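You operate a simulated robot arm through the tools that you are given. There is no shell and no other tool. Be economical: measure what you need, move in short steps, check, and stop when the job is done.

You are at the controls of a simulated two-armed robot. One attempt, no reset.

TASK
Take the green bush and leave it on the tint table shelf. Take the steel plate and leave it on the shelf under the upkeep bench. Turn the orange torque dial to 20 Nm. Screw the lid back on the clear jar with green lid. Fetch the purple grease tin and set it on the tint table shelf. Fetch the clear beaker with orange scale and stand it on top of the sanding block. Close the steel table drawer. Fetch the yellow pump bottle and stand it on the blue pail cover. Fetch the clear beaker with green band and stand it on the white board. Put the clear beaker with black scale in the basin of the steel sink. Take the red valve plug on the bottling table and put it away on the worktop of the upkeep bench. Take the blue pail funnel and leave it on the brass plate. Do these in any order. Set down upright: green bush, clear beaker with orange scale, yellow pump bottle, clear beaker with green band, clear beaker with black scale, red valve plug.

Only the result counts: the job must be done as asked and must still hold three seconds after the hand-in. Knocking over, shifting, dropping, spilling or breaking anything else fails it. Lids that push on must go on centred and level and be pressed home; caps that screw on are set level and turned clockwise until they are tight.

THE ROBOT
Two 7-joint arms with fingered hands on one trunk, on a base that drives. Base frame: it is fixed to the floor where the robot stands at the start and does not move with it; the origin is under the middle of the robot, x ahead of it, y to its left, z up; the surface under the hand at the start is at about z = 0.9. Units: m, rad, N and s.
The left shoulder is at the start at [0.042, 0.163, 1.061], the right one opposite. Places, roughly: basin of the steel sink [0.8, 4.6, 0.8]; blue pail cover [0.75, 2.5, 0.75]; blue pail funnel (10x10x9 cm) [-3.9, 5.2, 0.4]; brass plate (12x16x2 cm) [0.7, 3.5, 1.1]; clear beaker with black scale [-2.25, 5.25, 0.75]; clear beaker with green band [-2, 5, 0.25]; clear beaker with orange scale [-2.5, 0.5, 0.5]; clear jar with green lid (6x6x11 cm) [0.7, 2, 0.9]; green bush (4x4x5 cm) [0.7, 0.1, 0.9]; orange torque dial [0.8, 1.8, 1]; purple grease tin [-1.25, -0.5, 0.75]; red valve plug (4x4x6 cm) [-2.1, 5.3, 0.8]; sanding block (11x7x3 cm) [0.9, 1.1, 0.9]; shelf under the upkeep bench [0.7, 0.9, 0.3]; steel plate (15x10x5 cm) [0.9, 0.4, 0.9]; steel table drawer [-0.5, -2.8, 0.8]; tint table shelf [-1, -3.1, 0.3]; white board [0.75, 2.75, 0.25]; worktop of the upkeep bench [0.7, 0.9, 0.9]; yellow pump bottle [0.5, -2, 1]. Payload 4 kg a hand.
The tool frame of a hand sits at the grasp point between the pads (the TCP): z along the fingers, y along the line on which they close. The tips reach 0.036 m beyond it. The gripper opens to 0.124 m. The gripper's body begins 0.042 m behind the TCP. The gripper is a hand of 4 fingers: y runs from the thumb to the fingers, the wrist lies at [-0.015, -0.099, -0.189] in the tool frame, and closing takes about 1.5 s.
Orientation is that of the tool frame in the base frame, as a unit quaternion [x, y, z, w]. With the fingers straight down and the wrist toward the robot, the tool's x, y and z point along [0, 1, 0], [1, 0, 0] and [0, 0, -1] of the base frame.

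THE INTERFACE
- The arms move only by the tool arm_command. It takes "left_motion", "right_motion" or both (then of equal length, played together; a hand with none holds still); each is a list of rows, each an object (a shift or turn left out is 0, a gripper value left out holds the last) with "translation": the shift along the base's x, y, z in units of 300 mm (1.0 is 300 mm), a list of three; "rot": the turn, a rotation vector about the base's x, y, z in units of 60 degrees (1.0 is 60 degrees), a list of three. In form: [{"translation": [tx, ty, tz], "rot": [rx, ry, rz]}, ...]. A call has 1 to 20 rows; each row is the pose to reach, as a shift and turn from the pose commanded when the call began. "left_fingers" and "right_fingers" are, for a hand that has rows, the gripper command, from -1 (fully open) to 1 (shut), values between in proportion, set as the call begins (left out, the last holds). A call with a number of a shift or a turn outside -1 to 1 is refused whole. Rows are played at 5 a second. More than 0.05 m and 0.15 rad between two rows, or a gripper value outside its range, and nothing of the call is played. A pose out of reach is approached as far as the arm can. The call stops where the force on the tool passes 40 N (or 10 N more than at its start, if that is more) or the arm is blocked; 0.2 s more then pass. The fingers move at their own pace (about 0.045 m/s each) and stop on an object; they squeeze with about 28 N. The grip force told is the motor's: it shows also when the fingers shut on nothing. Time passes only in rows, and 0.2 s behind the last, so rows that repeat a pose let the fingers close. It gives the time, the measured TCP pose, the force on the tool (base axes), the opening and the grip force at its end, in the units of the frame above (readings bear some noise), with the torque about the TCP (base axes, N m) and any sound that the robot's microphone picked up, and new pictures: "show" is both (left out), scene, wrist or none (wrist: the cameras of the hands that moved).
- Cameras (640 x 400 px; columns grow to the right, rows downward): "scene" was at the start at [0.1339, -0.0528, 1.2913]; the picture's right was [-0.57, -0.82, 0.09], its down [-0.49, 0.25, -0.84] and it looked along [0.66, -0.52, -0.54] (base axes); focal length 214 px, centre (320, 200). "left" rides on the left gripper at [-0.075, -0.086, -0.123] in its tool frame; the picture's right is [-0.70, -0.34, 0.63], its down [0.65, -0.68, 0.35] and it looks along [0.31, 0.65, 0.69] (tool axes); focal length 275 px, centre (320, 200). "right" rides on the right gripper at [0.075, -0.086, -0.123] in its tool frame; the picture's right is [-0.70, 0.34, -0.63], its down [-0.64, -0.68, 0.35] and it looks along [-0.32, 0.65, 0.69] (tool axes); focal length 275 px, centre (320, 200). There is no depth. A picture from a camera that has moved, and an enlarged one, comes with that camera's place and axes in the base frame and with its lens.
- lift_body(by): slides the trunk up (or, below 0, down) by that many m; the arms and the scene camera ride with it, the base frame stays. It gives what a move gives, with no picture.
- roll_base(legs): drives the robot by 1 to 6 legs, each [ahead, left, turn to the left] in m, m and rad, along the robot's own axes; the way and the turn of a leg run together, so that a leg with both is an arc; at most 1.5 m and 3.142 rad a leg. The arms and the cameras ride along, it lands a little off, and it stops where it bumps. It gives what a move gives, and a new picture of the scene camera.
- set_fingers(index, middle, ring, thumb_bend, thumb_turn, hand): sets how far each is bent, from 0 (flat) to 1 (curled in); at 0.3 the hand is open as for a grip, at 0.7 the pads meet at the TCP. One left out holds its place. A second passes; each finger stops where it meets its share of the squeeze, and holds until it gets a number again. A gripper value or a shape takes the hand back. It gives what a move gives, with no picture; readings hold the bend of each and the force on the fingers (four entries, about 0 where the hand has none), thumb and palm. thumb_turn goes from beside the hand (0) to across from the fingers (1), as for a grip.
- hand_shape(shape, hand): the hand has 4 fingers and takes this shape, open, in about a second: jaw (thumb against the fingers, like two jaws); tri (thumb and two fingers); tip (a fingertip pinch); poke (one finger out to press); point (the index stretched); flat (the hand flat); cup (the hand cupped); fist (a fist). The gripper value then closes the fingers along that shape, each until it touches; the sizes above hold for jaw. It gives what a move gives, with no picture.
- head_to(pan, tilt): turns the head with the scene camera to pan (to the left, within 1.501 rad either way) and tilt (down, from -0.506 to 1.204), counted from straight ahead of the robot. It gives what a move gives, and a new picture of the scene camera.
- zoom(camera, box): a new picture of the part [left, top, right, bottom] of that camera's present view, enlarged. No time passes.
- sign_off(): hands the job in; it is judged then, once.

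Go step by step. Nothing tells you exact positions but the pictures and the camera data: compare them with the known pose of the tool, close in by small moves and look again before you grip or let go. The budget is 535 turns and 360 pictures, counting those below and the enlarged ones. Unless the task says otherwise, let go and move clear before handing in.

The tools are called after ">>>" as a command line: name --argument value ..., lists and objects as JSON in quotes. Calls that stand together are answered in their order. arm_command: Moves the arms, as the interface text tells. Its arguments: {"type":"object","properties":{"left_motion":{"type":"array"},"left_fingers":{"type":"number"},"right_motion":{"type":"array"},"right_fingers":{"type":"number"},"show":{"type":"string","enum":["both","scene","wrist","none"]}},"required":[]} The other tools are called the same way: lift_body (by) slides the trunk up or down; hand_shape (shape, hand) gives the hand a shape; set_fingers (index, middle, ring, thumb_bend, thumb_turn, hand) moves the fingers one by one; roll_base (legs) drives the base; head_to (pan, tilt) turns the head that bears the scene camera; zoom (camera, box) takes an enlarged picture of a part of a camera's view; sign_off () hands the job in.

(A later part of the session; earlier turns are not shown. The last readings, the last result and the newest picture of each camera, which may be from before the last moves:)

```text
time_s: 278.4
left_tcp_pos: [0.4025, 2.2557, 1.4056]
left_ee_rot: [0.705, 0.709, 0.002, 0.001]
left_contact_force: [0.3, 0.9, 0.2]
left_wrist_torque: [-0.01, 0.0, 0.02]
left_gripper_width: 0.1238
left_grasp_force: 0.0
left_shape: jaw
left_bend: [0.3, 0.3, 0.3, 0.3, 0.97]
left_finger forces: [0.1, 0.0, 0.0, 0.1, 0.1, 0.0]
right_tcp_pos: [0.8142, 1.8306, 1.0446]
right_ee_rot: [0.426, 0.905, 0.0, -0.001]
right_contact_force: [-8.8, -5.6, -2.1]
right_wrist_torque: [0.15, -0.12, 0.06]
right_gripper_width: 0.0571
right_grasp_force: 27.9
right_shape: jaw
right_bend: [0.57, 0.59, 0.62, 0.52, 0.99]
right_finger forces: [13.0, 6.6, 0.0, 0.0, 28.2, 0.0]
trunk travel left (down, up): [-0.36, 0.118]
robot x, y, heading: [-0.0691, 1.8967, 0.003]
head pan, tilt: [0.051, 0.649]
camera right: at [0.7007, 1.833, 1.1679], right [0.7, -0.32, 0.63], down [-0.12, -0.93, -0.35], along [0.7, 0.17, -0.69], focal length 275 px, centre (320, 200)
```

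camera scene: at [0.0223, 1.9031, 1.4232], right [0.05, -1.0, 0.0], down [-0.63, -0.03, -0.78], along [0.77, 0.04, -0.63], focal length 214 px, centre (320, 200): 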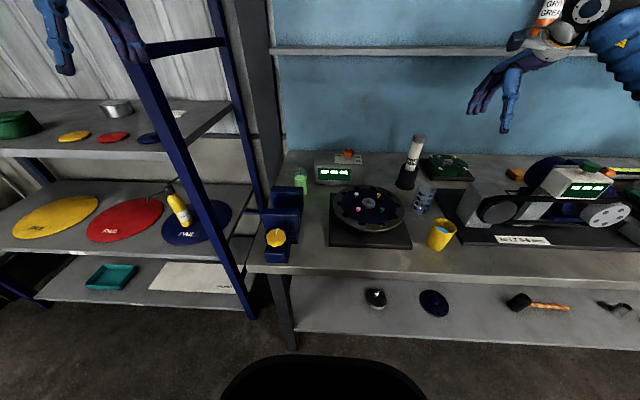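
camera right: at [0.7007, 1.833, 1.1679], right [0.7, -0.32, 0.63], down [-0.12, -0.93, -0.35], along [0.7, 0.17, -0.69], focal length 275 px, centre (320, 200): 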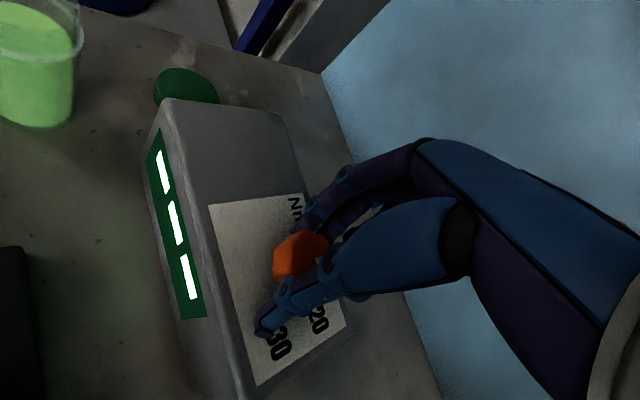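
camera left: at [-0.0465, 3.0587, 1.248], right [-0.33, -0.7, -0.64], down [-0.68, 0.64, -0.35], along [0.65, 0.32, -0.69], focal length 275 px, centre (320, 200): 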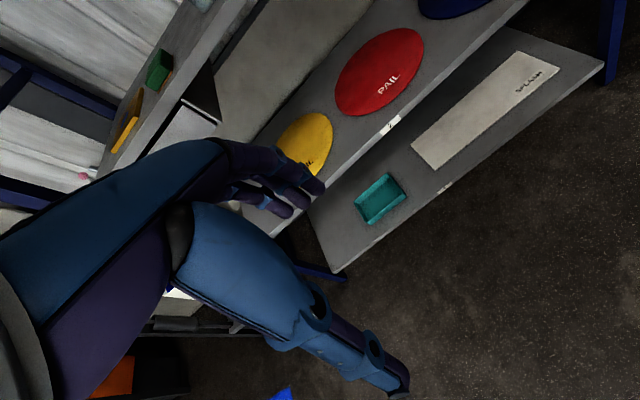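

Gripped; slightly off-centre toward the thumb, so I nudge and then turn clockwise ~42°.

>>> arm_command --right_motion '[{"translation": [-0.013, -0.011, 0]}, {"translation": [-0.013, -0.011, 0], "rot": [0, 0, -0.14]}, {"translation": [-0.013, -0.011, 0], "rot": [0, 0, -0.28]}, {"translation": [-0.013, -0.011, 0], "rot": [0, 0, -0.42]}, {"translation": [-0.013, -0.011, 0], "rot": [0, 0, -0.56]}, {"translation": [-0.013, -0.011, 0], "rot": [0, 0, -0.7]}]' --show "wrist"

```text
time_s: 279.8
left_tcp_pos: [0.4029, 2.2568, 1.4044]
left_ee_rot: [0.705, 0.709, 0.002, 0.0]
left_contact_force: [1.4, 0.6, -0.4]
left_wrist_torque: [-0.02, 0.0, -0.01]
left_gripper_width: 0.1238
left_grasp_force: 0.1
left_shape: jaw
left_bend: [0.3, 0.3, 0.3, 0.3, 0.97]
left_finger forces: [0.0, 0.0, 0.0, 0.0, 0.0, 0.0]
right_tcp_pos: [0.8109, 1.8284, 1.0442]
right_ee_rot: [0.723, 0.69, 0.0, 0.0]
right_contact_force: [0.7, 1.1, 1.3]
right_wrist_torque: [0.02, -0.38, 0.0]
right_gripper_width: 0.0589
right_grasp_force: 28.1
right_shape: jaw
right_bend: [0.55, 0.57, 0.62, 0.53, 0.99]
right_finger forces: [15.1, 8.9, 0.0, 0.1, 24.2, 0.0]
trunk travel left (down, up): [-0.36, 0.118]
robot x, y, heading: [-0.0686, 1.8983, -0.001]
head pan, tilt: [0.051, 0.649]
camera right: at [0.7296, 1.9064, 1.1676], right [0.3, -0.71, 0.63], down [-0.71, -0.61, -0.35], along [0.63, -0.34, -0.69], focal length 275 px, centre (320, 200)
```

right: 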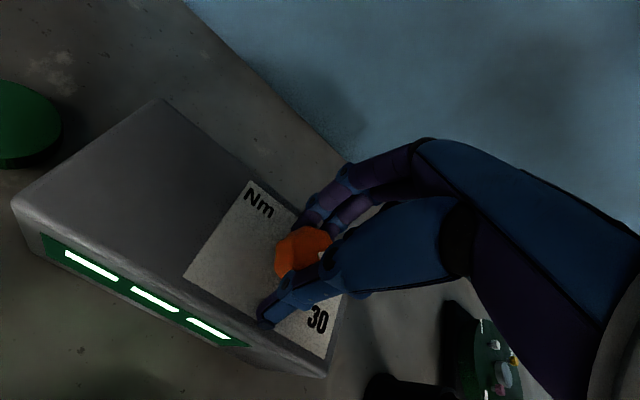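

It turns with the hand. Continue another ~43°.

>>> arm_command --right_motion '[{"rot": [0, 0, -0.14]}, {"rot": [0, 0, -0.28]}, {"rot": [0, 0, -0.42]}, {"rot": [0, 0, -0.56]}, {"rot": [0, 0, -0.7]}]' --show "none"

>>> arm_command --right_motion '[{"translation": [0, 0, 0]}, {"translation": [0, 0, 0]}, {"translation": [0, 0, 0]}, {"translation": [0, 0, 0]}, {"translation": [0, 0, 0.12]}, {"translation": [0, 0, 0.26]}, {"translation": [0, 0, 0.4]}]' --right_fingers -0.4 --show "wrist"

```text
time_s: 281.0
left_tcp_pos: [0.4027, 2.2569, 1.405]
left_ee_rot: [0.705, 0.709, 0.003, 0.0]
left_contact_force: [-0.4, 0.1, 0.6]
left_wrist_torque: [0.01, -0.01, -0.01]
left_gripper_width: 0.1236
left_grasp_force: 0.0
left_shape: jaw
left_bend: [0.3, 0.3, 0.3, 0.3, 0.97]
left_finger forces: [0.0, 0.1, 0.1, 0.1, 0.1, 0.1]
right_tcp_pos: [0.8123, 1.8297, 1.0439]
right_ee_rot: [0.923, 0.385, -0.001, 0.001]
right_contact_force: [1.4, 0.4, 2.6]
right_wrist_torque: [-0.19, -0.24, 0.03]
right_gripper_width: 0.0587
right_grasp_force: 27.4
right_shape: jaw
right_bend: [0.55, 0.57, 0.62, 0.53, 0.99]
right_finger forces: [15.2, 9.2, 0.0, 0.1, 24.5, 0.1]
trunk travel left (down, up): [-0.36, 0.118]
robot x, y, heading: [-0.0678, 1.9013, -0.001]
head pan, tilt: [0.051, 0.649]
```

```text
time_s: 282.6
left_tcp_pos: [0.4031, 2.2568, 1.4065]
left_ee_rot: [0.705, 0.709, 0.003, 0.001]
left_contact_force: [-0.2, 0.4, 0.0]
left_wrist_torque: [0.02, 0.0, 0.02]
left_gripper_width: 0.1237
left_grasp_force: 0.1
left_shape: jaw
left_bend: [0.3, 0.3, 0.3, 0.3, 0.97]
left_finger forces: [0.1, 0.0, 0.0, 0.0, 0.0, 0.1]
right_tcp_pos: [0.8144, 1.8288, 1.1651]
right_ee_rot: [0.922, 0.386, -0.001, 0.001]
right_contact_force: [-0.2, 0.2, 0.0]
right_wrist_torque: [-0.05, 0.02, -0.04]
right_gripper_width: 0.0868
right_grasp_force: 0.1
right_shape: jaw
right_bend: [0.35, 0.38, 0.37, 0.5, 0.99]
right_finger forces: [0.0, 0.0, 0.1, 0.0, 0.0, 0.1]
trunk travel left (down, up): [-0.36, 0.118]
robot x, y, heading: [-0.068, 1.9, -0.001]
head pan, tilt: [0.051, 0.649]
camera right: at [0.8055, 1.9417, 1.2884], right [-0.25, -0.73, 0.63], down [-0.94, 0.02, -0.35], along [0.24, -0.68, -0.69], focal length 275 px, centre (320, 200)
```

right: 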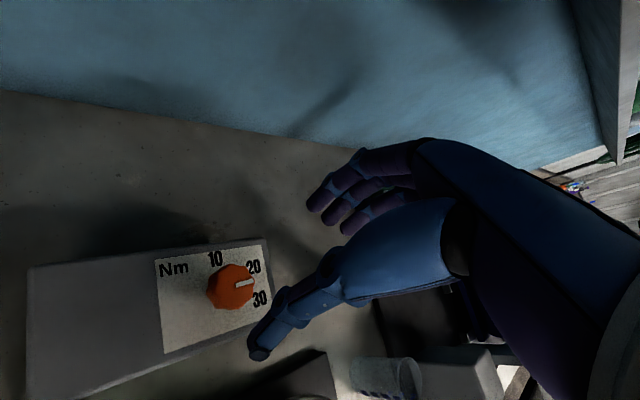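

>>> zoom --camera "right" --box '[190, 240, 290, 330]'

```text
4.44 times, centred on (240, 285) of right
camera zoom: at [0.8055, 1.9417, 1.2884], right [-0.25, -0.73, 0.63], down [-0.94, 0.02, -0.35], along [0.24, -0.68, -0.69], focal length 1224 px, centre (676, -178)
```

zoom: 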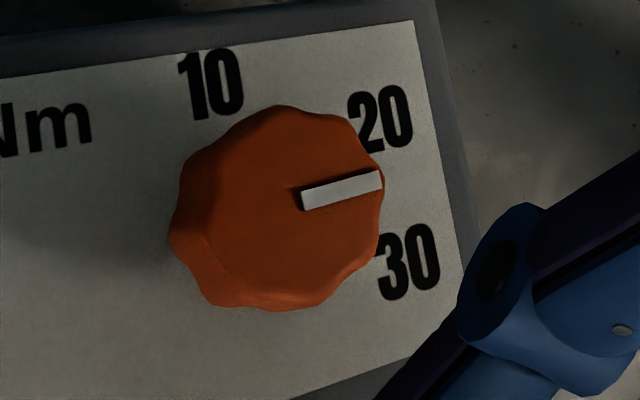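

The pointer now reads between 20 and 30 (about −90°), while the 20 mark is near −64°. I regrip and turn back ~26°.

>>> arm_command --right_motion '[{"translation": [-0.006, -0.005, -0.15]}, {"translation": [-0.006, -0.005, -0.3]}, {"translation": [-0.006, -0.005, -0.4]}]' --show "none"

>>> arm_command --right_motion '[{}, {}, {}, {}, {}, {"rot": [0, 0, 0.11]}, {"rot": [0, 0, 0.22]}, {"rot": [0, 0, 0.33]}, {"rot": [0, 0, 0.43]}, {"rot": [0, 0, 0.43]}]' --right_fingers 1 --show "none"

>>> arm_command --right_motion '[{}, {}, {}, {}, {"translation": [0, 0, 0.12]}, {"translation": [0, 0, 0.26]}, {"translation": [-0.1, 0, 0.4]}]' --right_fingers -0.4 --show "wrist"

```text
time_s: 283.4
left_tcp_pos: [0.4047, 2.2556, 1.4048]
left_ee_rot: [0.705, 0.709, 0.003, 0.0]
left_contact_force: [0.5, 0.0, 0.1]
left_wrist_torque: [-0.02, 0.04, 0.0]
left_gripper_width: 0.1236
left_grasp_force: 0.2
left_shape: jaw
left_bend: [0.3, 0.3, 0.3, 0.3, 0.97]
left_finger forces: [0.0, 0.0, 0.0, 0.0, 0.0, 0.1]
right_tcp_pos: [0.8124, 1.8273, 1.0453]
right_ee_rot: [0.922, 0.387, 0.0, 0.0]
right_contact_force: [0.8, -0.1, 0.0]
right_wrist_torque: [0.02, 0.01, 0.03]
right_gripper_width: 0.0867
right_grasp_force: 0.0
right_shape: jaw
right_bend: [0.35, 0.38, 0.37, 0.5, 0.99]
right_finger forces: [0.0, 0.0, 0.0, 0.0, 0.0, 0.1]
trunk travel left (down, up): [-0.36, 0.118]
robot x, y, heading: [-0.066, 1.8995, 0.001]
head pan, tilt: [0.051, 0.649]
```

```text
time_s: 285.6
left_tcp_pos: [0.4019, 2.2554, 1.4046]
left_ee_rot: [0.705, 0.709, 0.003, 0.0]
left_contact_force: [-0.7, 0.7, -0.8]
left_wrist_torque: [-0.02, 0.03, -0.02]
left_gripper_width: 0.1242
left_grasp_force: 0.2
left_shape: jaw
left_bend: [0.3, 0.3, 0.3, 0.3, 0.97]
left_finger forces: [0.0, 0.0, 0.0, 0.0, 0.1, 0.0]
right_tcp_pos: [0.8111, 1.8272, 1.0455]
right_ee_rot: [0.812, 0.584, 0.0, -0.001]
right_contact_force: [-11.4, 3.4, -0.8]
right_wrist_torque: [-0.02, -0.02, 0.0]
right_gripper_width: 0.063
right_grasp_force: 28.0
right_shape: jaw
right_bend: [0.51, 0.55, 0.55, 0.55, 0.99]
right_finger forces: [11.2, 4.2, 0.1, 0.0, 27.4, 0.0]
trunk travel left (down, up): [-0.36, 0.118]
robot x, y, heading: [-0.0673, 1.8999, -0.002]
head pan, tilt: [0.051, 0.649]
```

```text
refused: row 7 steps farther than a row can; nothing moved
```

>>> arm_command --right_motion '[{}, {}, {}, {}, {"translation": [0, 0, 0.12]}, {"translation": [0, 0, 0.26]}, {"translation": [-0.05, 0, 0.4]}]' --right_fingers -0.4 --show "none"

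>>> zoom --camera "right" --box '[190, 180, 330, 310]'

```text
time_s: 287.2
left_tcp_pos: [0.4012, 2.2565, 1.4061]
left_ee_rot: [0.705, 0.709, 0.003, 0.001]
left_contact_force: [0.1, 0.4, -0.9]
left_wrist_torque: [-0.03, -0.04, -0.02]
left_gripper_width: 0.1237
left_grasp_force: 0.1
left_shape: jaw
left_bend: [0.3, 0.3, 0.3, 0.3, 0.97]
left_finger forces: [0.0, 0.0, 0.0, 0.0, 0.0, 0.1]
right_tcp_pos: [0.7961, 1.8277, 1.1653]
right_ee_rot: [0.813, 0.582, 0.0, 0.0]
right_contact_force: [0.5, -0.2, -0.7]
right_wrist_torque: [-0.03, 0.0, 0.03]
right_gripper_width: 0.0867
right_grasp_force: 0.1
right_shape: jaw
right_bend: [0.35, 0.38, 0.37, 0.5, 0.99]
right_finger forces: [0.0, 0.0, 0.1, 0.0, 0.1, 0.0]
trunk travel left (down, up): [-0.36, 0.118]
robot x, y, heading: [-0.0698, 1.8984, -0.0]
head pan, tilt: [0.051, 0.649]
```

```text
3.08 times, centred on (260, 245) of right
camera zoom: at [0.7376, 1.9264, 1.2888], right [0.1, -0.77, 0.63], down [-0.85, -0.39, -0.35], along [0.51, -0.51, -0.69], focal length 847 px, centre (505, 62)
```

zoom: 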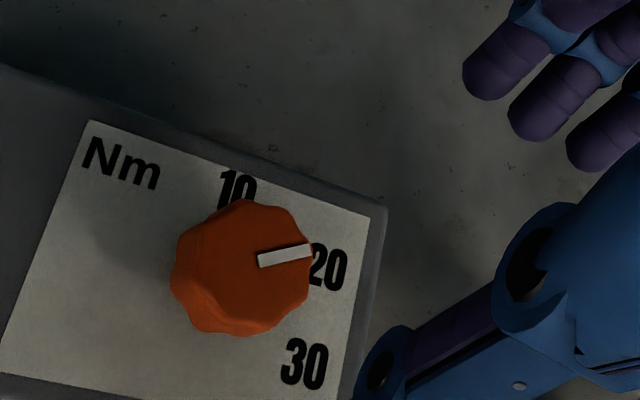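

The pointer now lines up with 20 (≈ −62°). Next the jar: lid lies at about (0.828, 2.038), jar at (0.70, 2.01). Move the left hand over to inspect.

>>> arm_command --left_motion '[{"translation": [0.047, -0.12, -0.097]}, {"translation": [0.094, -0.24, -0.194]}, {"translation": [0.141, -0.36, -0.29]}, {"translation": [0.188, -0.48, -0.388]}, {"translation": [0.235, -0.6, -0.485]}, {"translation": [0.282, -0.72, -0.582]}, {"translation": [0.33, -0.85, -0.68]}]' --show "wrist"

```text
refused: row 7 steps farther than a row can; nothing moved
```

>>> arm_command --left_motion '[{"translation": [0.041, -0.105, -0.085]}, {"translation": [0.082, -0.21, -0.17]}, {"translation": [0.123, -0.315, -0.255]}, {"translation": [0.165, -0.42, -0.34]}, {"translation": [0.206, -0.53, -0.425]}, {"translation": [0.247, -0.64, -0.51]}, {"translation": [0.29, -0.74, -0.595]}, {"translation": [0.33, -0.84, -0.68]}]' --show "wrist"

```text
time_s: 289.0
left_tcp_pos: [0.5059, 2.0021, 1.1999]
left_ee_rot: [0.705, 0.709, 0.002, 0.0]
left_contact_force: [-0.2, -0.1, 0.0]
left_wrist_torque: [0.0, 0.0, 0.0]
left_gripper_width: 0.1238
left_grasp_force: 0.0
left_shape: jaw
left_bend: [0.3, 0.3, 0.3, 0.3, 0.97]
left_finger forces: [0.0, 0.0, 0.0, 0.0, 0.0, 0.0]
right_tcp_pos: [0.7977, 1.8283, 1.161]
right_ee_rot: [0.812, 0.584, 0.0, 0.0]
right_contact_force: [-0.4, -0.1, 0.1]
right_wrist_torque: [0.02, 0.02, -0.02]
right_gripper_width: 0.0867
right_grasp_force: 0.1
right_shape: jaw
right_bend: [0.35, 0.38, 0.37, 0.5, 0.99]
right_finger forces: [0.0, 0.1, 0.0, 0.1, 0.1, 0.0]
trunk travel left (down, up): [-0.36, 0.118]
robot x, y, heading: [-0.0711, 1.8986, -0.001]
head pan, tilt: [0.051, 0.649]
camera left: at [0.4207, 1.927, 1.3231], right [-0.33, -0.7, -0.64], down [-0.69, 0.64, -0.34], along [0.65, 0.32, -0.69], focal length 275 px, centre (320, 200)
```

left: 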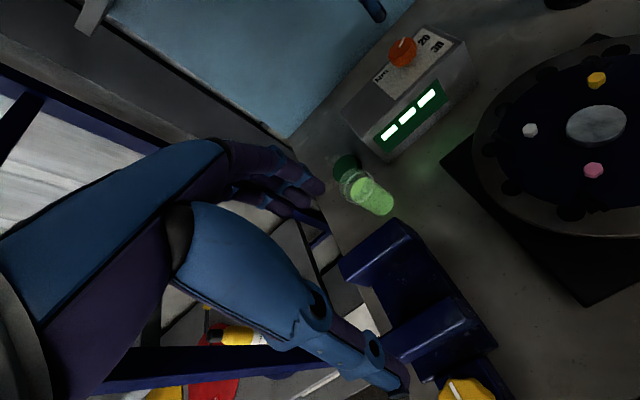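

Jar at (0.705, 2.015) with rim z≈1.0, lid at (0.825, 2.038). Plan: right hand takes the lid, left hand holds the jar from the left side. First move the right hand above the lid.

>>> arm_command --right_motion '[{"translation": [0.018, 0.14, 0], "rot": [0, 0, -0.05]}, {"translation": [0.036, 0.28, 0], "rot": [0, 0, -0.1]}, {"translation": [0.054, 0.42, -0.05], "rot": [0, 0, -0.15]}, {"translation": [0.072, 0.56, -0.12], "rot": [0, 0, -0.2]}, {"translation": [0.09, 0.7, -0.2], "rot": [0, 0, -0.25]}]' --right_fingers -0.35 --show "wrist"

```text
time_s: 290.2
left_tcp_pos: [0.505, 2.0056, 1.202]
left_ee_rot: [0.705, 0.709, 0.003, 0.001]
left_contact_force: [0.2, 0.5, 0.3]
left_wrist_torque: [-0.03, 0.01, 0.02]
left_gripper_width: 0.1241
left_grasp_force: 0.0
left_shape: jaw
left_bend: [0.3, 0.3, 0.3, 0.3, 0.97]
left_finger forces: [0.0, 0.1, 0.1, 0.0, 0.0, 0.1]
right_tcp_pos: [0.826, 2.0351, 1.0996]
right_ee_rot: [0.882, 0.471, -0.001, 0.0]
right_contact_force: [-0.4, -0.3, -0.7]
right_wrist_torque: [0.03, 0.0, -0.03]
right_gripper_width: 0.084
right_grasp_force: 0.0
right_shape: jaw
right_bend: [0.35, 0.39, 0.37, 0.51, 0.99]
right_finger forces: [0.0, 0.0, 0.0, 0.1, 0.0, 0.0]
trunk travel left (down, up): [-0.36, 0.118]
robot x, y, heading: [-0.0676, 1.8972, -0.003]
head pan, tilt: [0.051, 0.649]
camera right: at [0.796, 2.145, 1.2227], right [-0.11, -0.76, 0.64], down [-0.93, -0.16, -0.35], along [0.36, -0.62, -0.69], focal length 275 px, centre (320, 200)
```

right: 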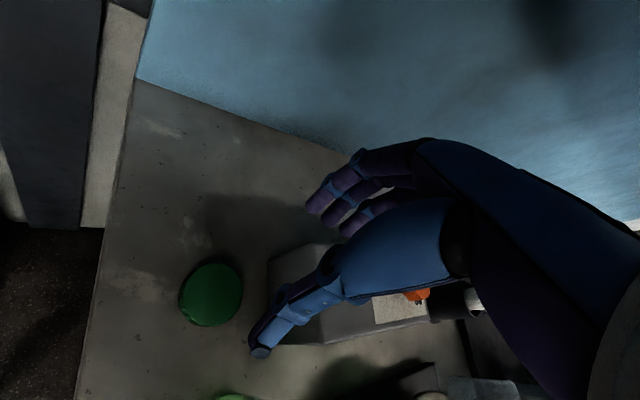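

Lid is right beneath. Lower and grip it.

>>> arm_command --right_motion '[{"translation": [-0.012, 0.003, -0.15]}, {"translation": [-0.012, 0.003, -0.3]}, {"translation": [-0.012, 0.003, -0.43]}, {"translation": [-0.012, 0.003, -0.52]}]' --show "wrist"

```text
time_s: 291.2
left_tcp_pos: [0.5053, 2.0034, 1.201]
left_ee_rot: [0.706, 0.709, 0.002, 0.001]
left_contact_force: [-0.8, 0.6, -0.4]
left_wrist_torque: [0.0, -0.01, -0.02]
left_gripper_width: 0.1237
left_grasp_force: 0.0
left_shape: jaw
left_bend: [0.3, 0.3, 0.3, 0.3, 0.97]
left_finger forces: [0.0, 0.1, 0.1, 0.1, 0.1, 0.1]
right_tcp_pos: [0.8201, 2.0362, 0.9464]
right_ee_rot: [0.881, 0.473, 0.0, 0.0]
right_contact_force: [-0.6, 0.0, -0.1]
right_wrist_torque: [-0.01, -0.01, 0.02]
right_gripper_width: 0.0839
right_grasp_force: 0.1
right_shape: jaw
right_bend: [0.35, 0.39, 0.37, 0.51, 0.99]
right_finger forces: [0.0, 0.1, 0.0, 0.1, 0.1, 0.1]
trunk travel left (down, up): [-0.36, 0.118]
robot x, y, heading: [-0.0727, 1.8989, 0.003]
head pan, tilt: [0.051, 0.649]
camera right: at [0.7908, 2.1445, 1.0702], right [-0.11, -0.77, 0.63], down [-0.92, -0.16, -0.35], along [0.37, -0.62, -0.69], focal length 275 px, centre (320, 200)
```

right: 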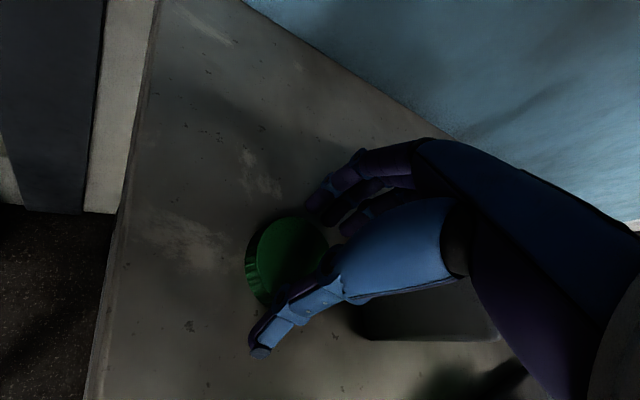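

>>> arm_command --right_motion '[{"translation": [0.012, 0.012, -0.012]}, {"translation": [0.012, 0.012, -0.022]}]' --show "none"

>>> arm_command --right_motion '[{}, {}, {}, {}, {}, {}]' --right_fingers 1 --show "none"

>>> arm_command --right_motion '[{"translation": [0, 0, 0.1]}, {"translation": [0, 0, 0.25]}, {"translation": [0, 0, 0.4]}, {"translation": [0, 0, 0.55]}, {"translation": [0, 0, 0.68]}]' --show "wrist"

```text
time_s: 291.8
left_tcp_pos: [0.5051, 2.0041, 1.2019]
left_ee_rot: [0.705, 0.709, 0.003, 0.0]
left_contact_force: [0.0, 0.1, -0.4]
left_wrist_torque: [0.0, 0.02, 0.02]
left_gripper_width: 0.124
left_grasp_force: 0.1
left_shape: jaw
left_bend: [0.3, 0.3, 0.3, 0.3, 0.97]
left_finger forces: [0.0, 0.0, 0.1, 0.0, 0.0, 0.1]
right_tcp_pos: [0.8224, 2.0402, 0.9391]
right_ee_rot: [0.882, 0.472, 0.0, 0.0]
right_contact_force: [0.2, 0.3, 0.4]
right_wrist_torque: [0.04, -0.02, 0.04]
right_gripper_width: 0.0841
right_grasp_force: 0.1
right_shape: jaw
right_bend: [0.35, 0.39, 0.37, 0.51, 0.99]
right_finger forces: [0.0, 0.0, 0.1, 0.0, 0.1, 0.0]
trunk travel left (down, up): [-0.36, 0.118]
robot x, y, heading: [-0.0679, 1.8978, -0.001]
head pan, tilt: [0.051, 0.649]
```

```text
time_s: 293.2
left_tcp_pos: [0.5034, 2.0036, 1.2025]
left_ee_rot: [0.705, 0.709, 0.003, 0.001]
left_contact_force: [-0.2, -0.4, -0.2]
left_wrist_torque: [0.03, -0.03, 0.02]
left_gripper_width: 0.1237
left_grasp_force: 0.0
left_shape: jaw
left_bend: [0.3, 0.3, 0.3, 0.3, 0.97]
left_finger forces: [0.0, 0.1, 0.0, 0.1, 0.1, 0.0]
right_tcp_pos: [0.8219, 2.0404, 0.9426]
right_ee_rot: [0.882, 0.471, 0.0, 0.0]
right_contact_force: [-0.1, 1.9, 9.4]
right_wrist_torque: [0.16, 0.24, -0.04]
right_gripper_width: 0.0576
right_grasp_force: 28.0
right_shape: jaw
right_bend: [0.45, 0.46, 0.48, 0.57, 0.99]
right_finger forces: [14.8, 8.5, 3.8, 0.0, 29.0, 0.0]
trunk travel left (down, up): [-0.36, 0.118]
robot x, y, heading: [-0.0694, 1.8978, 0.002]
head pan, tilt: [0.051, 0.649]
```

```text
time_s: 294.4
left_tcp_pos: [0.5056, 2.003, 1.2013]
left_ee_rot: [0.705, 0.709, 0.003, -0.001]
left_contact_force: [-0.6, 0.2, 0.5]
left_wrist_torque: [0.0, -0.02, 0.01]
left_gripper_width: 0.124
left_grasp_force: 0.1
left_shape: jaw
left_bend: [0.3, 0.3, 0.3, 0.3, 0.97]
left_finger forces: [0.0, 0.0, 0.0, 0.1, 0.1, 0.1]
right_tcp_pos: [0.8215, 2.0421, 1.1473]
right_ee_rot: [0.882, 0.472, -0.001, 0.0]
right_contact_force: [0.1, -0.1, -1.1]
right_wrist_torque: [0.02, 0.03, 0.0]
right_gripper_width: 0.0567
right_grasp_force: 27.6
right_shape: jaw
right_bend: [0.45, 0.46, 0.48, 0.57, 0.99]
right_finger forces: [14.0, 8.7, 3.8, 0.0, 22.6, 0.0]
trunk travel left (down, up): [-0.36, 0.118]
robot x, y, heading: [-0.0721, 1.8946, -0.005]
head pan, tilt: [0.051, 0.649]
camera right: at [0.791, 2.1515, 1.271], right [-0.11, -0.77, 0.63], down [-0.92, -0.16, -0.35], along [0.37, -0.62, -0.69], focal length 275 px, centre (320, 200)
```

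right: 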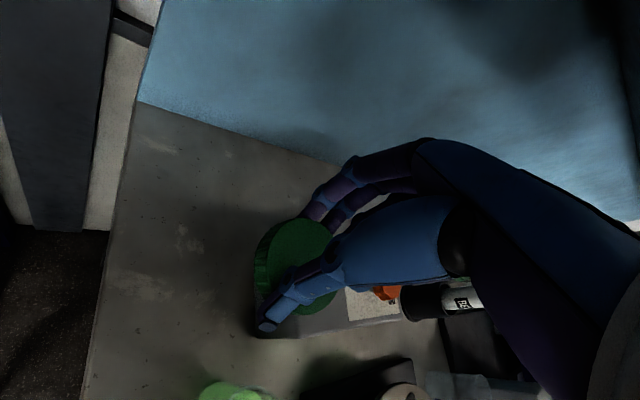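

Lid held level. Move the right hand aside, and pitch the left hand −60° about x above the jar.

>>> arm_command --right_motion '[{"translation": [0, -0.08, 0.1]}, {"translation": [0, -0.16, 0.2]}, {"translation": [0, -0.24, 0.3]}, {"translation": [0, -0.3, 0.38]}, {"translation": [0, -0.3, 0.38]}, {"translation": [0, -0.3, 0.38]}, {"translation": [0, -0.3, 0.38]}]' --left_motion '[{"translation": [0.09, 0.02, 0], "rot": [-0.14, 0, 0]}, {"translation": [0.18, 0.04, 0], "rot": [-0.28, 0, 0]}, {"translation": [0.27, 0.06, 0], "rot": [-0.42, 0, 0]}, {"translation": [0.36, 0.08, 0], "rot": [-0.56, 0, 0]}, {"translation": [0.45, 0.1, 0], "rot": [-0.7, 0, 0]}, {"translation": [0.55, 0.1, 0], "rot": [-0.84, 0, 0]}, {"translation": [0.665, 0.1, -0.02], "rot": [-0.98, 0, 0]}]' --show "both"

```text
time_s: 296.0
left_tcp_pos: [0.7063, 2.0384, 1.1917]
left_ee_rot: [0.614, 0.619, -0.347, 0.347]
left_contact_force: [0.6, 0.6, 0.1]
left_wrist_torque: [-0.04, -0.03, -0.03]
left_gripper_width: 0.1239
left_grasp_force: 0.0
left_shape: jaw
left_bend: [0.3, 0.3, 0.3, 0.3, 0.97]
left_finger forces: [0.0, 0.0, 0.0, 0.0, 0.0, 0.1]
right_tcp_pos: [0.825, 1.9546, 1.2556]
right_ee_rot: [0.881, 0.473, -0.002, 0.0]
right_contact_force: [-0.1, 0.1, -1.0]
right_wrist_torque: [-0.02, 0.02, 0.0]
right_gripper_width: 0.0566
right_grasp_force: 28.2
right_shape: jaw
right_bend: [0.46, 0.46, 0.48, 0.57, 0.99]
right_finger forces: [14.1, 8.8, 3.9, 0.0, 22.6, 0.0]
trunk travel left (down, up): [-0.36, 0.118]
robot x, y, heading: [-0.0675, 1.8987, 0.001]
head pan, tilt: [0.051, 0.649]
camera scene: at [0.0251, 1.9053, 1.4227], right [0.05, -1.0, 0.0], down [-0.63, -0.03, -0.77], along [0.77, 0.04, -0.63], focal length 214 px, centre (320, 200)
camera right: at [0.7947, 2.0637, 1.3793], right [-0.1, -0.77, 0.64], down [-0.93, -0.16, -0.34], along [0.36, -0.62, -0.69], focal length 275 px, centre (320, 200)
camera left: at [0.6205, 2.1032, 1.3211], right [-0.33, -0.91, 0.27], down [-0.68, 0.03, -0.73], along [0.65, -0.42, -0.63], focal length 275 px, centre (320, 200)
```

scene: 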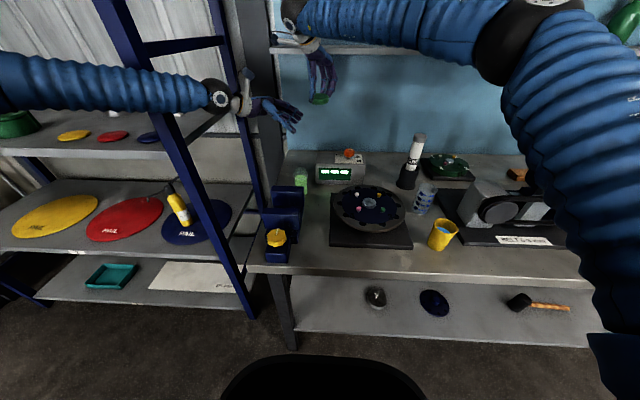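
right: 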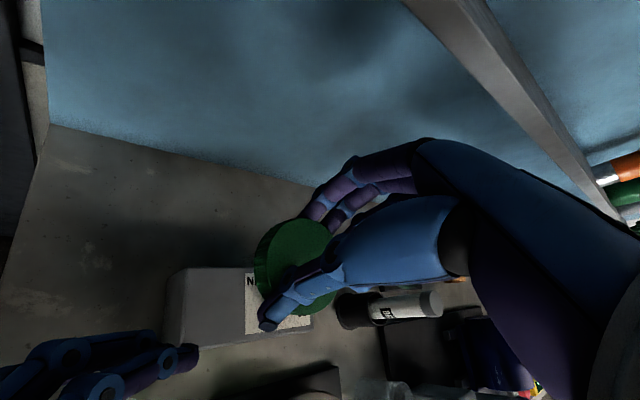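
left: 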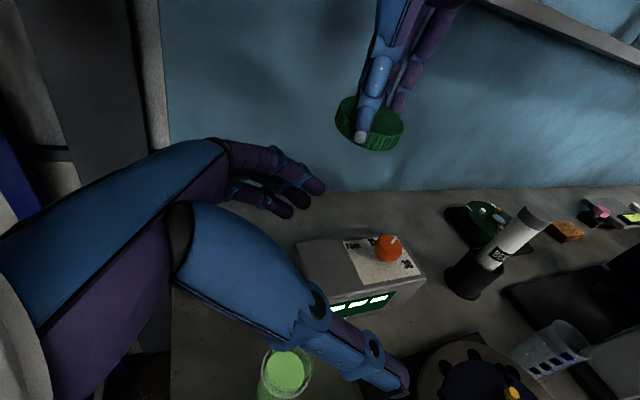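

>>> arm_command --left_motion '[{"translation": [0, -0.03, -0.1]}, {"translation": [-0.005, -0.047, -0.25]}, {"translation": [-0.01, -0.047, -0.4]}, {"translation": [-0.01, -0.047, -0.52]}, {"translation": [-0.01, -0.047, -0.62]}]' --left_fingers -0.45 --show "wrist"

```text
time_s: 297.2
left_tcp_pos: [0.7011, 2.0211, 1.0066]
left_ee_rot: [0.614, 0.619, -0.346, 0.346]
left_contact_force: [0.2, -0.1, 0.7]
left_wrist_torque: [0.0, -0.01, 0.0]
left_gripper_width: 0.0899
left_grasp_force: 0.1
left_shape: jaw
left_bend: [0.34, 0.37, 0.36, 0.39, 0.99]
left_finger forces: [0.0, 0.0, 0.1, 0.0, 0.0, 0.1]
right_tcp_pos: [0.8233, 1.9535, 1.2582]
right_ee_rot: [0.882, 0.472, 0.001, 0.0]
right_contact_force: [-0.9, 1.0, 0.1]
right_wrist_torque: [0.01, 0.02, -0.02]
right_gripper_width: 0.0566
right_grasp_force: 27.6
right_shape: jaw
right_bend: [0.46, 0.46, 0.48, 0.57, 0.99]
right_finger forces: [14.0, 8.6, 3.9, 0.0, 22.5, 0.0]
trunk travel left (down, up): [-0.36, 0.118]
robot x, y, heading: [-0.0657, 1.8971, -0.003]
head pan, tilt: [0.051, 0.649]
camera left: at [0.6144, 2.0863, 1.1342], right [-0.33, -0.91, 0.27], down [-0.68, 0.04, -0.73], along [0.65, -0.42, -0.63], focal length 275 px, centre (320, 200)
```

left: 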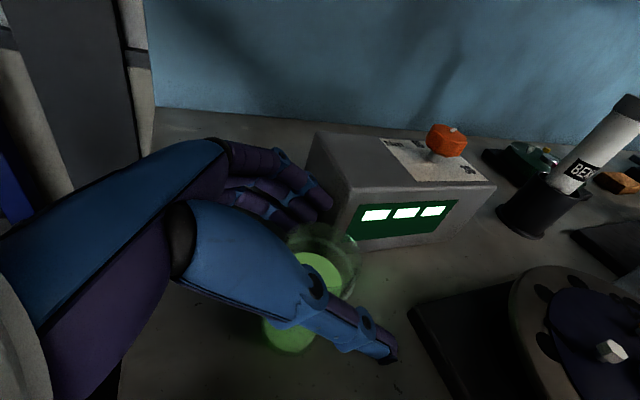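

>>> arm_command --left_motion '[{"translation": [0, 0, -0.07]}, {"translation": [0, 0, -0.14]}, {"translation": [0, 0, -0.2]}]' --show "none"

>>> arm_command --left_motion '[{}, {}, {}, {}, {}, {}]' --left_fingers 1 --show "wrist"

```text
time_s: 298.0
left_tcp_pos: [0.7009, 2.0205, 0.9464]
left_ee_rot: [0.614, 0.62, -0.346, 0.346]
left_contact_force: [-0.2, -0.1, -0.3]
left_wrist_torque: [-0.03, 0.01, 0.04]
left_gripper_width: 0.0902
left_grasp_force: 0.0
left_shape: jaw
left_bend: [0.34, 0.37, 0.36, 0.39, 0.99]
left_finger forces: [0.0, 0.1, 0.0, 0.0, 0.1, 0.0]
right_tcp_pos: [0.8223, 1.9522, 1.2585]
right_ee_rot: [0.882, 0.472, 0.0, 0.001]
right_contact_force: [0.3, 0.2, -0.4]
right_wrist_torque: [-0.05, 0.0, 0.03]
right_gripper_width: 0.0564
right_grasp_force: 28.0
right_shape: jaw
right_bend: [0.46, 0.46, 0.48, 0.57, 0.99]
right_finger forces: [14.1, 8.8, 3.9, 0.1, 22.5, 0.0]
trunk travel left (down, up): [-0.36, 0.118]
robot x, y, heading: [-0.0697, 1.8988, -0.002]
head pan, tilt: [0.051, 0.649]
```

```text
time_s: 299.4
left_tcp_pos: [0.6999, 2.0213, 0.9482]
left_ee_rot: [0.614, 0.618, -0.346, 0.347]
left_contact_force: [1.4, 0.2, 4.8]
left_wrist_torque: [0.0, -0.16, 0.04]
left_gripper_width: 0.0648
left_grasp_force: 27.9
left_shape: jaw
left_bend: [0.54, 0.49, 0.49, 0.54, 0.99]
left_finger forces: [18.5, 7.3, 4.0, 0.0, 27.4, 0.1]
right_tcp_pos: [0.8232, 1.9523, 1.2579]
right_ee_rot: [0.881, 0.472, 0.0, 0.0]
right_contact_force: [0.2, -0.2, 0.0]
right_wrist_torque: [0.03, 0.01, -0.03]
right_gripper_width: 0.0565
right_grasp_force: 27.8
right_shape: jaw
right_bend: [0.46, 0.46, 0.48, 0.57, 0.99]
right_finger forces: [14.1, 8.7, 3.9, 0.0, 22.5, 0.0]
trunk travel left (down, up): [-0.36, 0.118]
robot x, y, heading: [-0.0693, 1.9033, 0.002]
head pan, tilt: [0.051, 0.649]
camera left: at [0.6136, 2.0871, 1.0769], right [-0.33, -0.91, 0.27], down [-0.68, 0.04, -0.73], along [0.65, -0.42, -0.63], focal length 275 px, centre (320, 200)
```

left: 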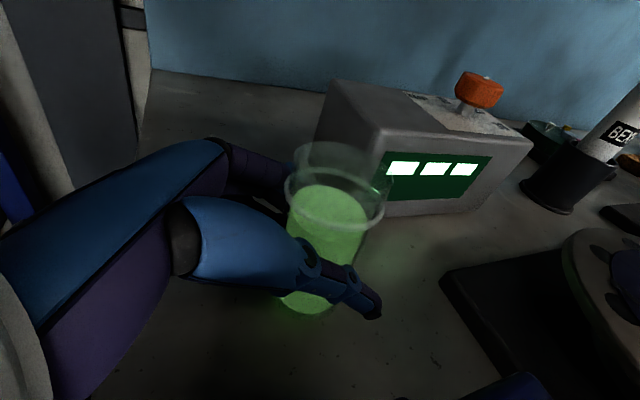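

The jar is held firmly. Swing the right hand's yaw toward +40° while bringing the lid above the jar.

>>> arm_command --right_motion '[{"translation": [-0.07, 0.04, -0.03], "rot": [0, 0, 0.125]}, {"translation": [-0.14, 0.08, -0.06], "rot": [0, 0, 0.25]}, {"translation": [-0.21, 0.12, -0.1], "rot": [0, 0, 0.375]}, {"translation": [-0.29, 0.17, -0.15], "rot": [0, 0, 0.5]}, {"translation": [-0.373, 0.23, -0.2], "rot": [0, 0, 0.62]}]' --show "none"

>>> arm_command --right_motion '[{"rot": [0, 0, 0.125]}, {"rot": [0, 0, 0.25]}, {"rot": [0, 0, 0.375]}, {"rot": [0, 0, 0.5]}, {"translation": [0, 0, -0.1], "rot": [0, 0, 0.62]}, {"translation": [0, 0, -0.2], "rot": [0, 0, 0.62]}]' --show "both"

>>> zoom --camera "left" --box '[200, 0, 480, 340]'

```text
time_s: 300.6
left_tcp_pos: [0.6992, 2.0225, 0.9477]
left_ee_rot: [0.615, 0.618, -0.345, 0.348]
left_contact_force: [0.8, -0.4, 6.1]
left_wrist_torque: [-0.05, -0.22, 0.02]
left_gripper_width: 0.0648
left_grasp_force: 28.1
left_shape: jaw
left_bend: [0.54, 0.49, 0.49, 0.54, 0.99]
left_finger forces: [18.7, 7.1, 4.2, 0.0, 27.5, 0.0]
right_tcp_pos: [0.7102, 2.0192, 1.1987]
right_ee_rot: [0.684, 0.729, 0.0, 0.0]
right_contact_force: [0.8, 0.1, 0.3]
right_wrist_torque: [0.01, -0.01, -0.01]
right_gripper_width: 0.0565
right_grasp_force: 27.4
right_shape: jaw
right_bend: [0.46, 0.46, 0.48, 0.57, 0.99]
right_finger forces: [14.2, 8.6, 4.0, 0.1, 22.4, 0.1]
trunk travel left (down, up): [-0.36, 0.118]
robot x, y, heading: [-0.0707, 1.8969, 0.004]
head pan, tilt: [0.051, 0.649]
```

```text
time_s: 302.0
left_tcp_pos: [0.7, 2.0206, 0.9486]
left_ee_rot: [0.614, 0.619, -0.346, 0.347]
left_contact_force: [0.1, 1.2, 6.1]
left_wrist_torque: [0.0, -0.18, 0.0]
left_gripper_width: 0.065
left_grasp_force: 28.2
left_shape: jaw
left_bend: [0.54, 0.49, 0.49, 0.54, 0.99]
left_finger forces: [18.7, 6.9, 3.9, 0.1, 27.0, 0.0]
right_tcp_pos: [0.7088, 2.0242, 1.1402]
right_ee_rot: [0.416, 0.909, 0.001, 0.0]
right_contact_force: [0.6, -1.5, 0.1]
right_wrist_torque: [0.01, 0.0, -0.01]
right_gripper_width: 0.0563
right_grasp_force: 27.8
right_shape: jaw
right_bend: [0.46, 0.46, 0.48, 0.57, 0.99]
right_finger forces: [14.3, 8.6, 3.9, 0.0, 22.1, 0.0]
trunk travel left (down, up): [-0.36, 0.118]
robot x, y, heading: [-0.0667, 1.9009, 0.005]
head pan, tilt: [0.051, 0.649]
camera scene: at [0.0222, 1.9034, 1.4231], right [0.05, -1.0, 0.0], down [-0.63, -0.03, -0.78], along [0.77, 0.04, -0.63], focal length 214 px, centre (320, 200)
camera right: at [0.5956, 2.0238, 1.2638], right [0.71, -0.31, 0.63], down [-0.1, -0.93, -0.35], along [0.7, 0.19, -0.69], focal length 275 px, centre (320, 200)
```

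scene: 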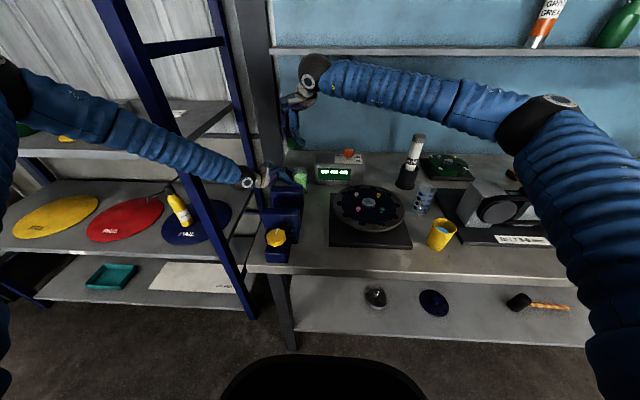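
right: 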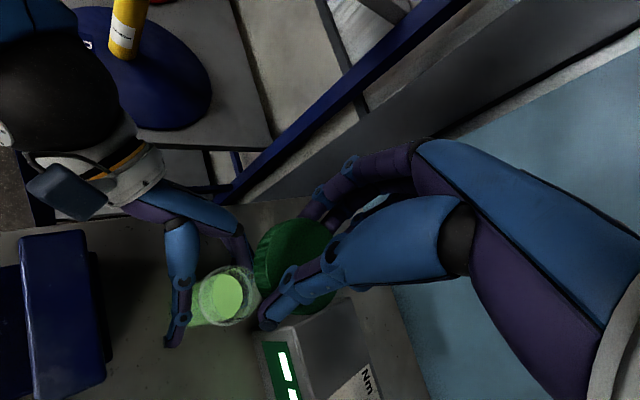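

```text
1.18 times, centred on (340, 170) of left
camera zoom: at [0.6135, 2.087, 1.0767], right [-0.33, -0.91, 0.27], down [-0.68, 0.04, -0.73], along [0.65, -0.42, -0.63], focal length 324 px, centre (296, 235)
```

zoom: 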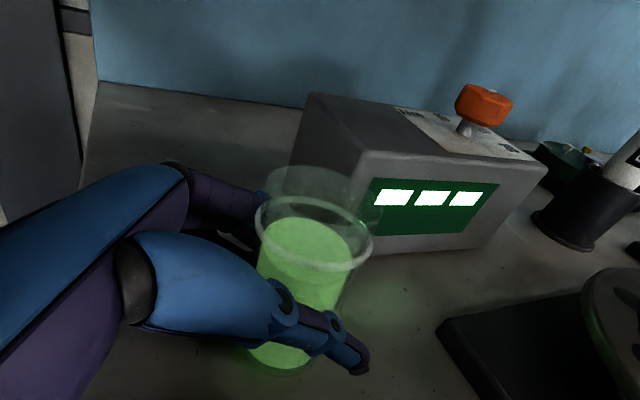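

Lid is ~9 mm off the jar axis; correct and lower to just above the rim.

>>> arm_command --right_motion '[{"translation": [-0.016, -0.027, -0.1]}, {"translation": [-0.016, -0.027, -0.18]}, {"translation": [-0.016, -0.027, -0.23]}]' --show "wrist"

>>> zoom --camera "left" --box '[240, 40, 440, 240]'

```text
time_s: 302.8
left_tcp_pos: [0.6983, 2.0219, 0.9484]
left_ee_rot: [0.614, 0.619, -0.346, 0.347]
left_contact_force: [0.2, 0.4, 5.9]
left_wrist_torque: [0.01, -0.19, 0.03]
left_gripper_width: 0.0648
left_grasp_force: 28.2
left_shape: jaw
left_bend: [0.54, 0.49, 0.49, 0.54, 0.99]
left_finger forces: [18.6, 6.7, 3.9, 0.0, 27.4, 0.0]
right_tcp_pos: [0.7043, 2.0114, 1.0712]
right_ee_rot: [0.417, 0.909, 0.0, 0.0]
right_contact_force: [-0.7, -0.2, -0.2]
right_wrist_torque: [0.0, 0.0, 0.03]
right_gripper_width: 0.0564
right_grasp_force: 28.4
right_shape: jaw
right_bend: [0.46, 0.46, 0.48, 0.57, 0.99]
right_finger forces: [14.3, 8.6, 4.0, 0.0, 21.9, 0.0]
trunk travel left (down, up): [-0.36, 0.118]
robot x, y, heading: [-0.0678, 1.901, 0.002]
head pan, tilt: [0.051, 0.649]
camera right: at [0.5906, 2.0121, 1.194], right [0.71, -0.31, 0.63], down [-0.1, -0.93, -0.35], along [0.7, 0.18, -0.69], focal length 275 px, centre (320, 200)
```

right: 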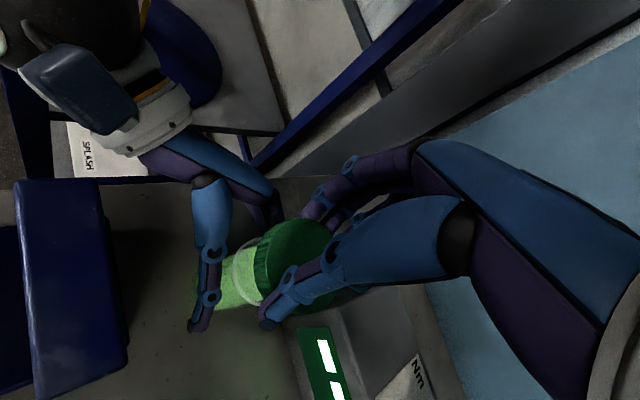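

```text
2.00 times, centred on (340, 140) of left
camera zoom: at [0.6135, 2.0865, 1.0767], right [-0.33, -0.91, 0.26], down [-0.68, 0.04, -0.73], along [0.65, -0.42, -0.63], focal length 551 px, centre (280, 320)
```

zoom: 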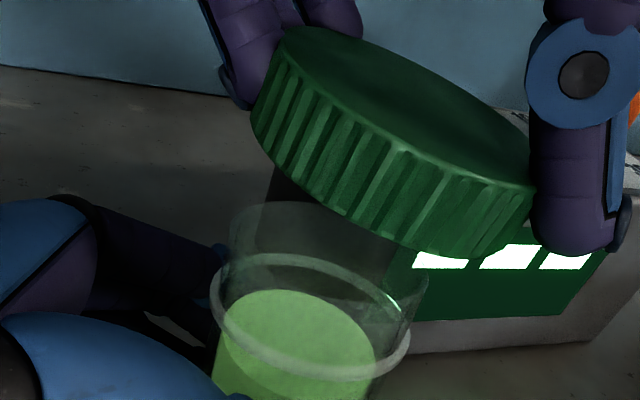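

>>> zoom --camera "scene" --box '[265, 110, 345, 210]'

```text
4.00 times, centred on (305, 160) of scene
camera zoom: at [0.0222, 1.9026, 1.4232], right [0.05, -1.0, 0.0], down [-0.63, -0.03, -0.78], along [0.77, 0.04, -0.63], focal length 858 px, centre (380, 360)
```

zoom: 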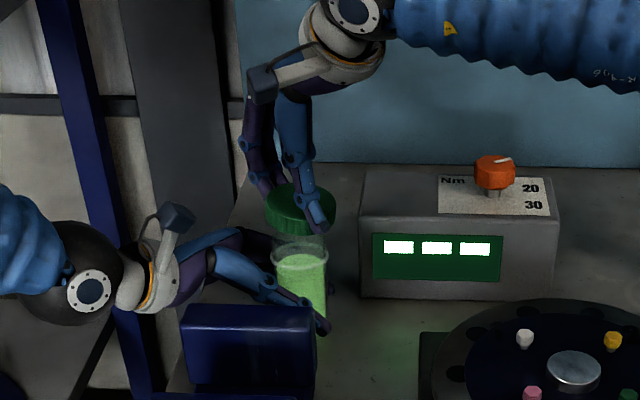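

Lid and jar line up well. Lower gently onto the neck.

>>> arm_command --right_motion '[{"translation": [0, 0.013, -0.02]}, {"translation": [0, 0.013, -0.04]}, {"translation": [0, 0.013, -0.06]}]' --show "none"

>>> zoom --camera "left" --box '[240, 60, 440, 260]'

```text
time_s: 303.6
left_tcp_pos: [0.6993, 2.022, 0.9484]
left_ee_rot: [0.614, 0.619, -0.345, 0.347]
left_contact_force: [0.8, 0.8, 5.9]
left_wrist_torque: [-0.05, -0.23, 0.05]
left_gripper_width: 0.0649
left_grasp_force: 27.7
left_shape: jaw
left_bend: [0.54, 0.49, 0.49, 0.54, 0.99]
left_finger forces: [18.6, 6.8, 3.9, 0.1, 27.0, 0.0]
right_tcp_pos: [0.705, 2.0162, 1.0519]
right_ee_rot: [0.418, 0.909, 0.0, 0.0]
right_contact_force: [0.3, 0.4, -0.9]
right_wrist_torque: [0.03, 0.01, -0.03]
right_gripper_width: 0.0563
right_grasp_force: 28.1
right_shape: jaw
right_bend: [0.46, 0.46, 0.48, 0.57, 0.99]
right_finger forces: [14.3, 8.6, 3.9, 0.1, 22.0, 0.1]
trunk travel left (down, up): [-0.36, 0.118]
robot x, y, heading: [-0.0715, 1.8975, -0.001]
head pan, tilt: [0.051, 0.649]
```

```text
2.00 times, centred on (340, 160) of left
camera zoom: at [0.6134, 2.087, 1.0767], right [-0.33, -0.91, 0.27], down [-0.68, 0.04, -0.73], along [0.65, -0.42, -0.63], focal length 551 px, centre (280, 280)
```

zoom: 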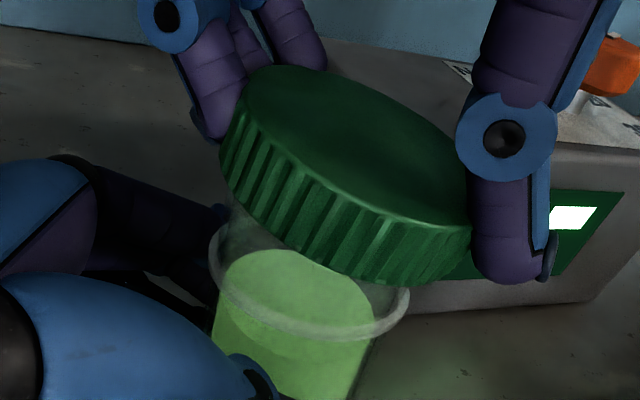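

>>> zoom --camera "right" --box '[180, 180, 360, 350]'

```text
2.35 times, centred on (270, 265) of right
camera zoom: at [0.5915, 2.0154, 1.1753], right [0.71, -0.31, 0.63], down [-0.1, -0.93, -0.35], along [0.7, 0.18, -0.69], focal length 648 px, centre (438, 47)
```

zoom: 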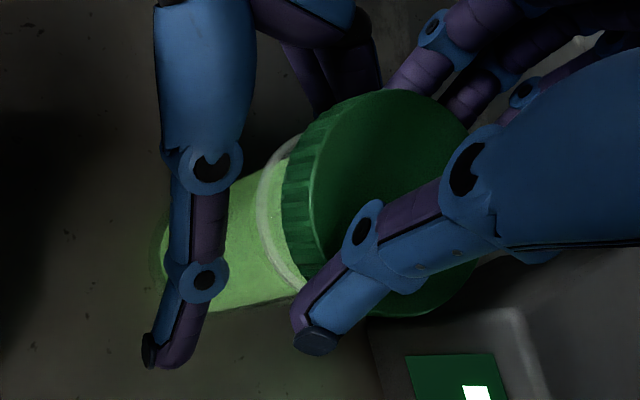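

Alignment is within a couple of mm. Continue lowering.

>>> arm_command --right_motion '[{"translation": [0, 0, -0.015]}, {"translation": [0, 0, -0.03]}]' --show "none"

>>> arm_command --right_motion '[{"translation": [0, 0, -0.012]}, {"translation": [0, 0, -0.024]}]' --show "none"

```text
time_s: 304.2
left_tcp_pos: [0.6991, 2.0215, 0.9483]
left_ee_rot: [0.614, 0.619, -0.345, 0.347]
left_contact_force: [0.0, 0.7, 7.4]
left_wrist_torque: [-0.01, -0.21, 0.02]
left_gripper_width: 0.0649
left_grasp_force: 28.0
left_shape: jaw
left_bend: [0.54, 0.49, 0.49, 0.54, 0.99]
left_finger forces: [18.5, 6.8, 3.9, 0.0, 27.3, 0.1]
right_tcp_pos: [0.7057, 2.0166, 1.0438]
right_ee_rot: [0.416, 0.909, 0.0, -0.001]
right_contact_force: [-0.4, -1.2, 0.0]
right_wrist_torque: [0.0, -0.01, -0.01]
right_gripper_width: 0.0562
right_grasp_force: 28.1
right_shape: jaw
right_bend: [0.46, 0.46, 0.48, 0.57, 0.99]
right_finger forces: [14.3, 8.6, 4.0, 0.0, 21.9, 0.0]
trunk travel left (down, up): [-0.36, 0.118]
robot x, y, heading: [-0.0726, 1.903, -0.005]
head pan, tilt: [0.051, 0.649]
```

```text
time_s: 304.8
left_tcp_pos: [0.6989, 2.0206, 0.9476]
left_ee_rot: [0.614, 0.619, -0.346, 0.347]
left_contact_force: [1.1, 0.6, 5.3]
left_wrist_torque: [0.0, -0.23, 0.01]
left_gripper_width: 0.065
left_grasp_force: 27.3
left_shape: jaw
left_bend: [0.54, 0.49, 0.49, 0.54, 0.99]
left_finger forces: [18.7, 7.0, 4.0, 0.0, 26.9, 0.0]
right_tcp_pos: [0.7045, 2.0169, 1.0367]
right_ee_rot: [0.417, 0.909, 0.0, 0.0]
right_contact_force: [-0.6, -0.5, 1.0]
right_wrist_torque: [-0.05, 0.04, 0.01]
right_gripper_width: 0.0561
right_grasp_force: 27.3
right_shape: jaw
right_bend: [0.46, 0.46, 0.48, 0.57, 0.99]
right_finger forces: [14.4, 8.7, 4.1, 0.0, 23.4, 0.0]
trunk travel left (down, up): [-0.36, 0.118]
robot x, y, heading: [-0.0679, 1.8993, -0.002]
head pan, tilt: [0.051, 0.649]
```

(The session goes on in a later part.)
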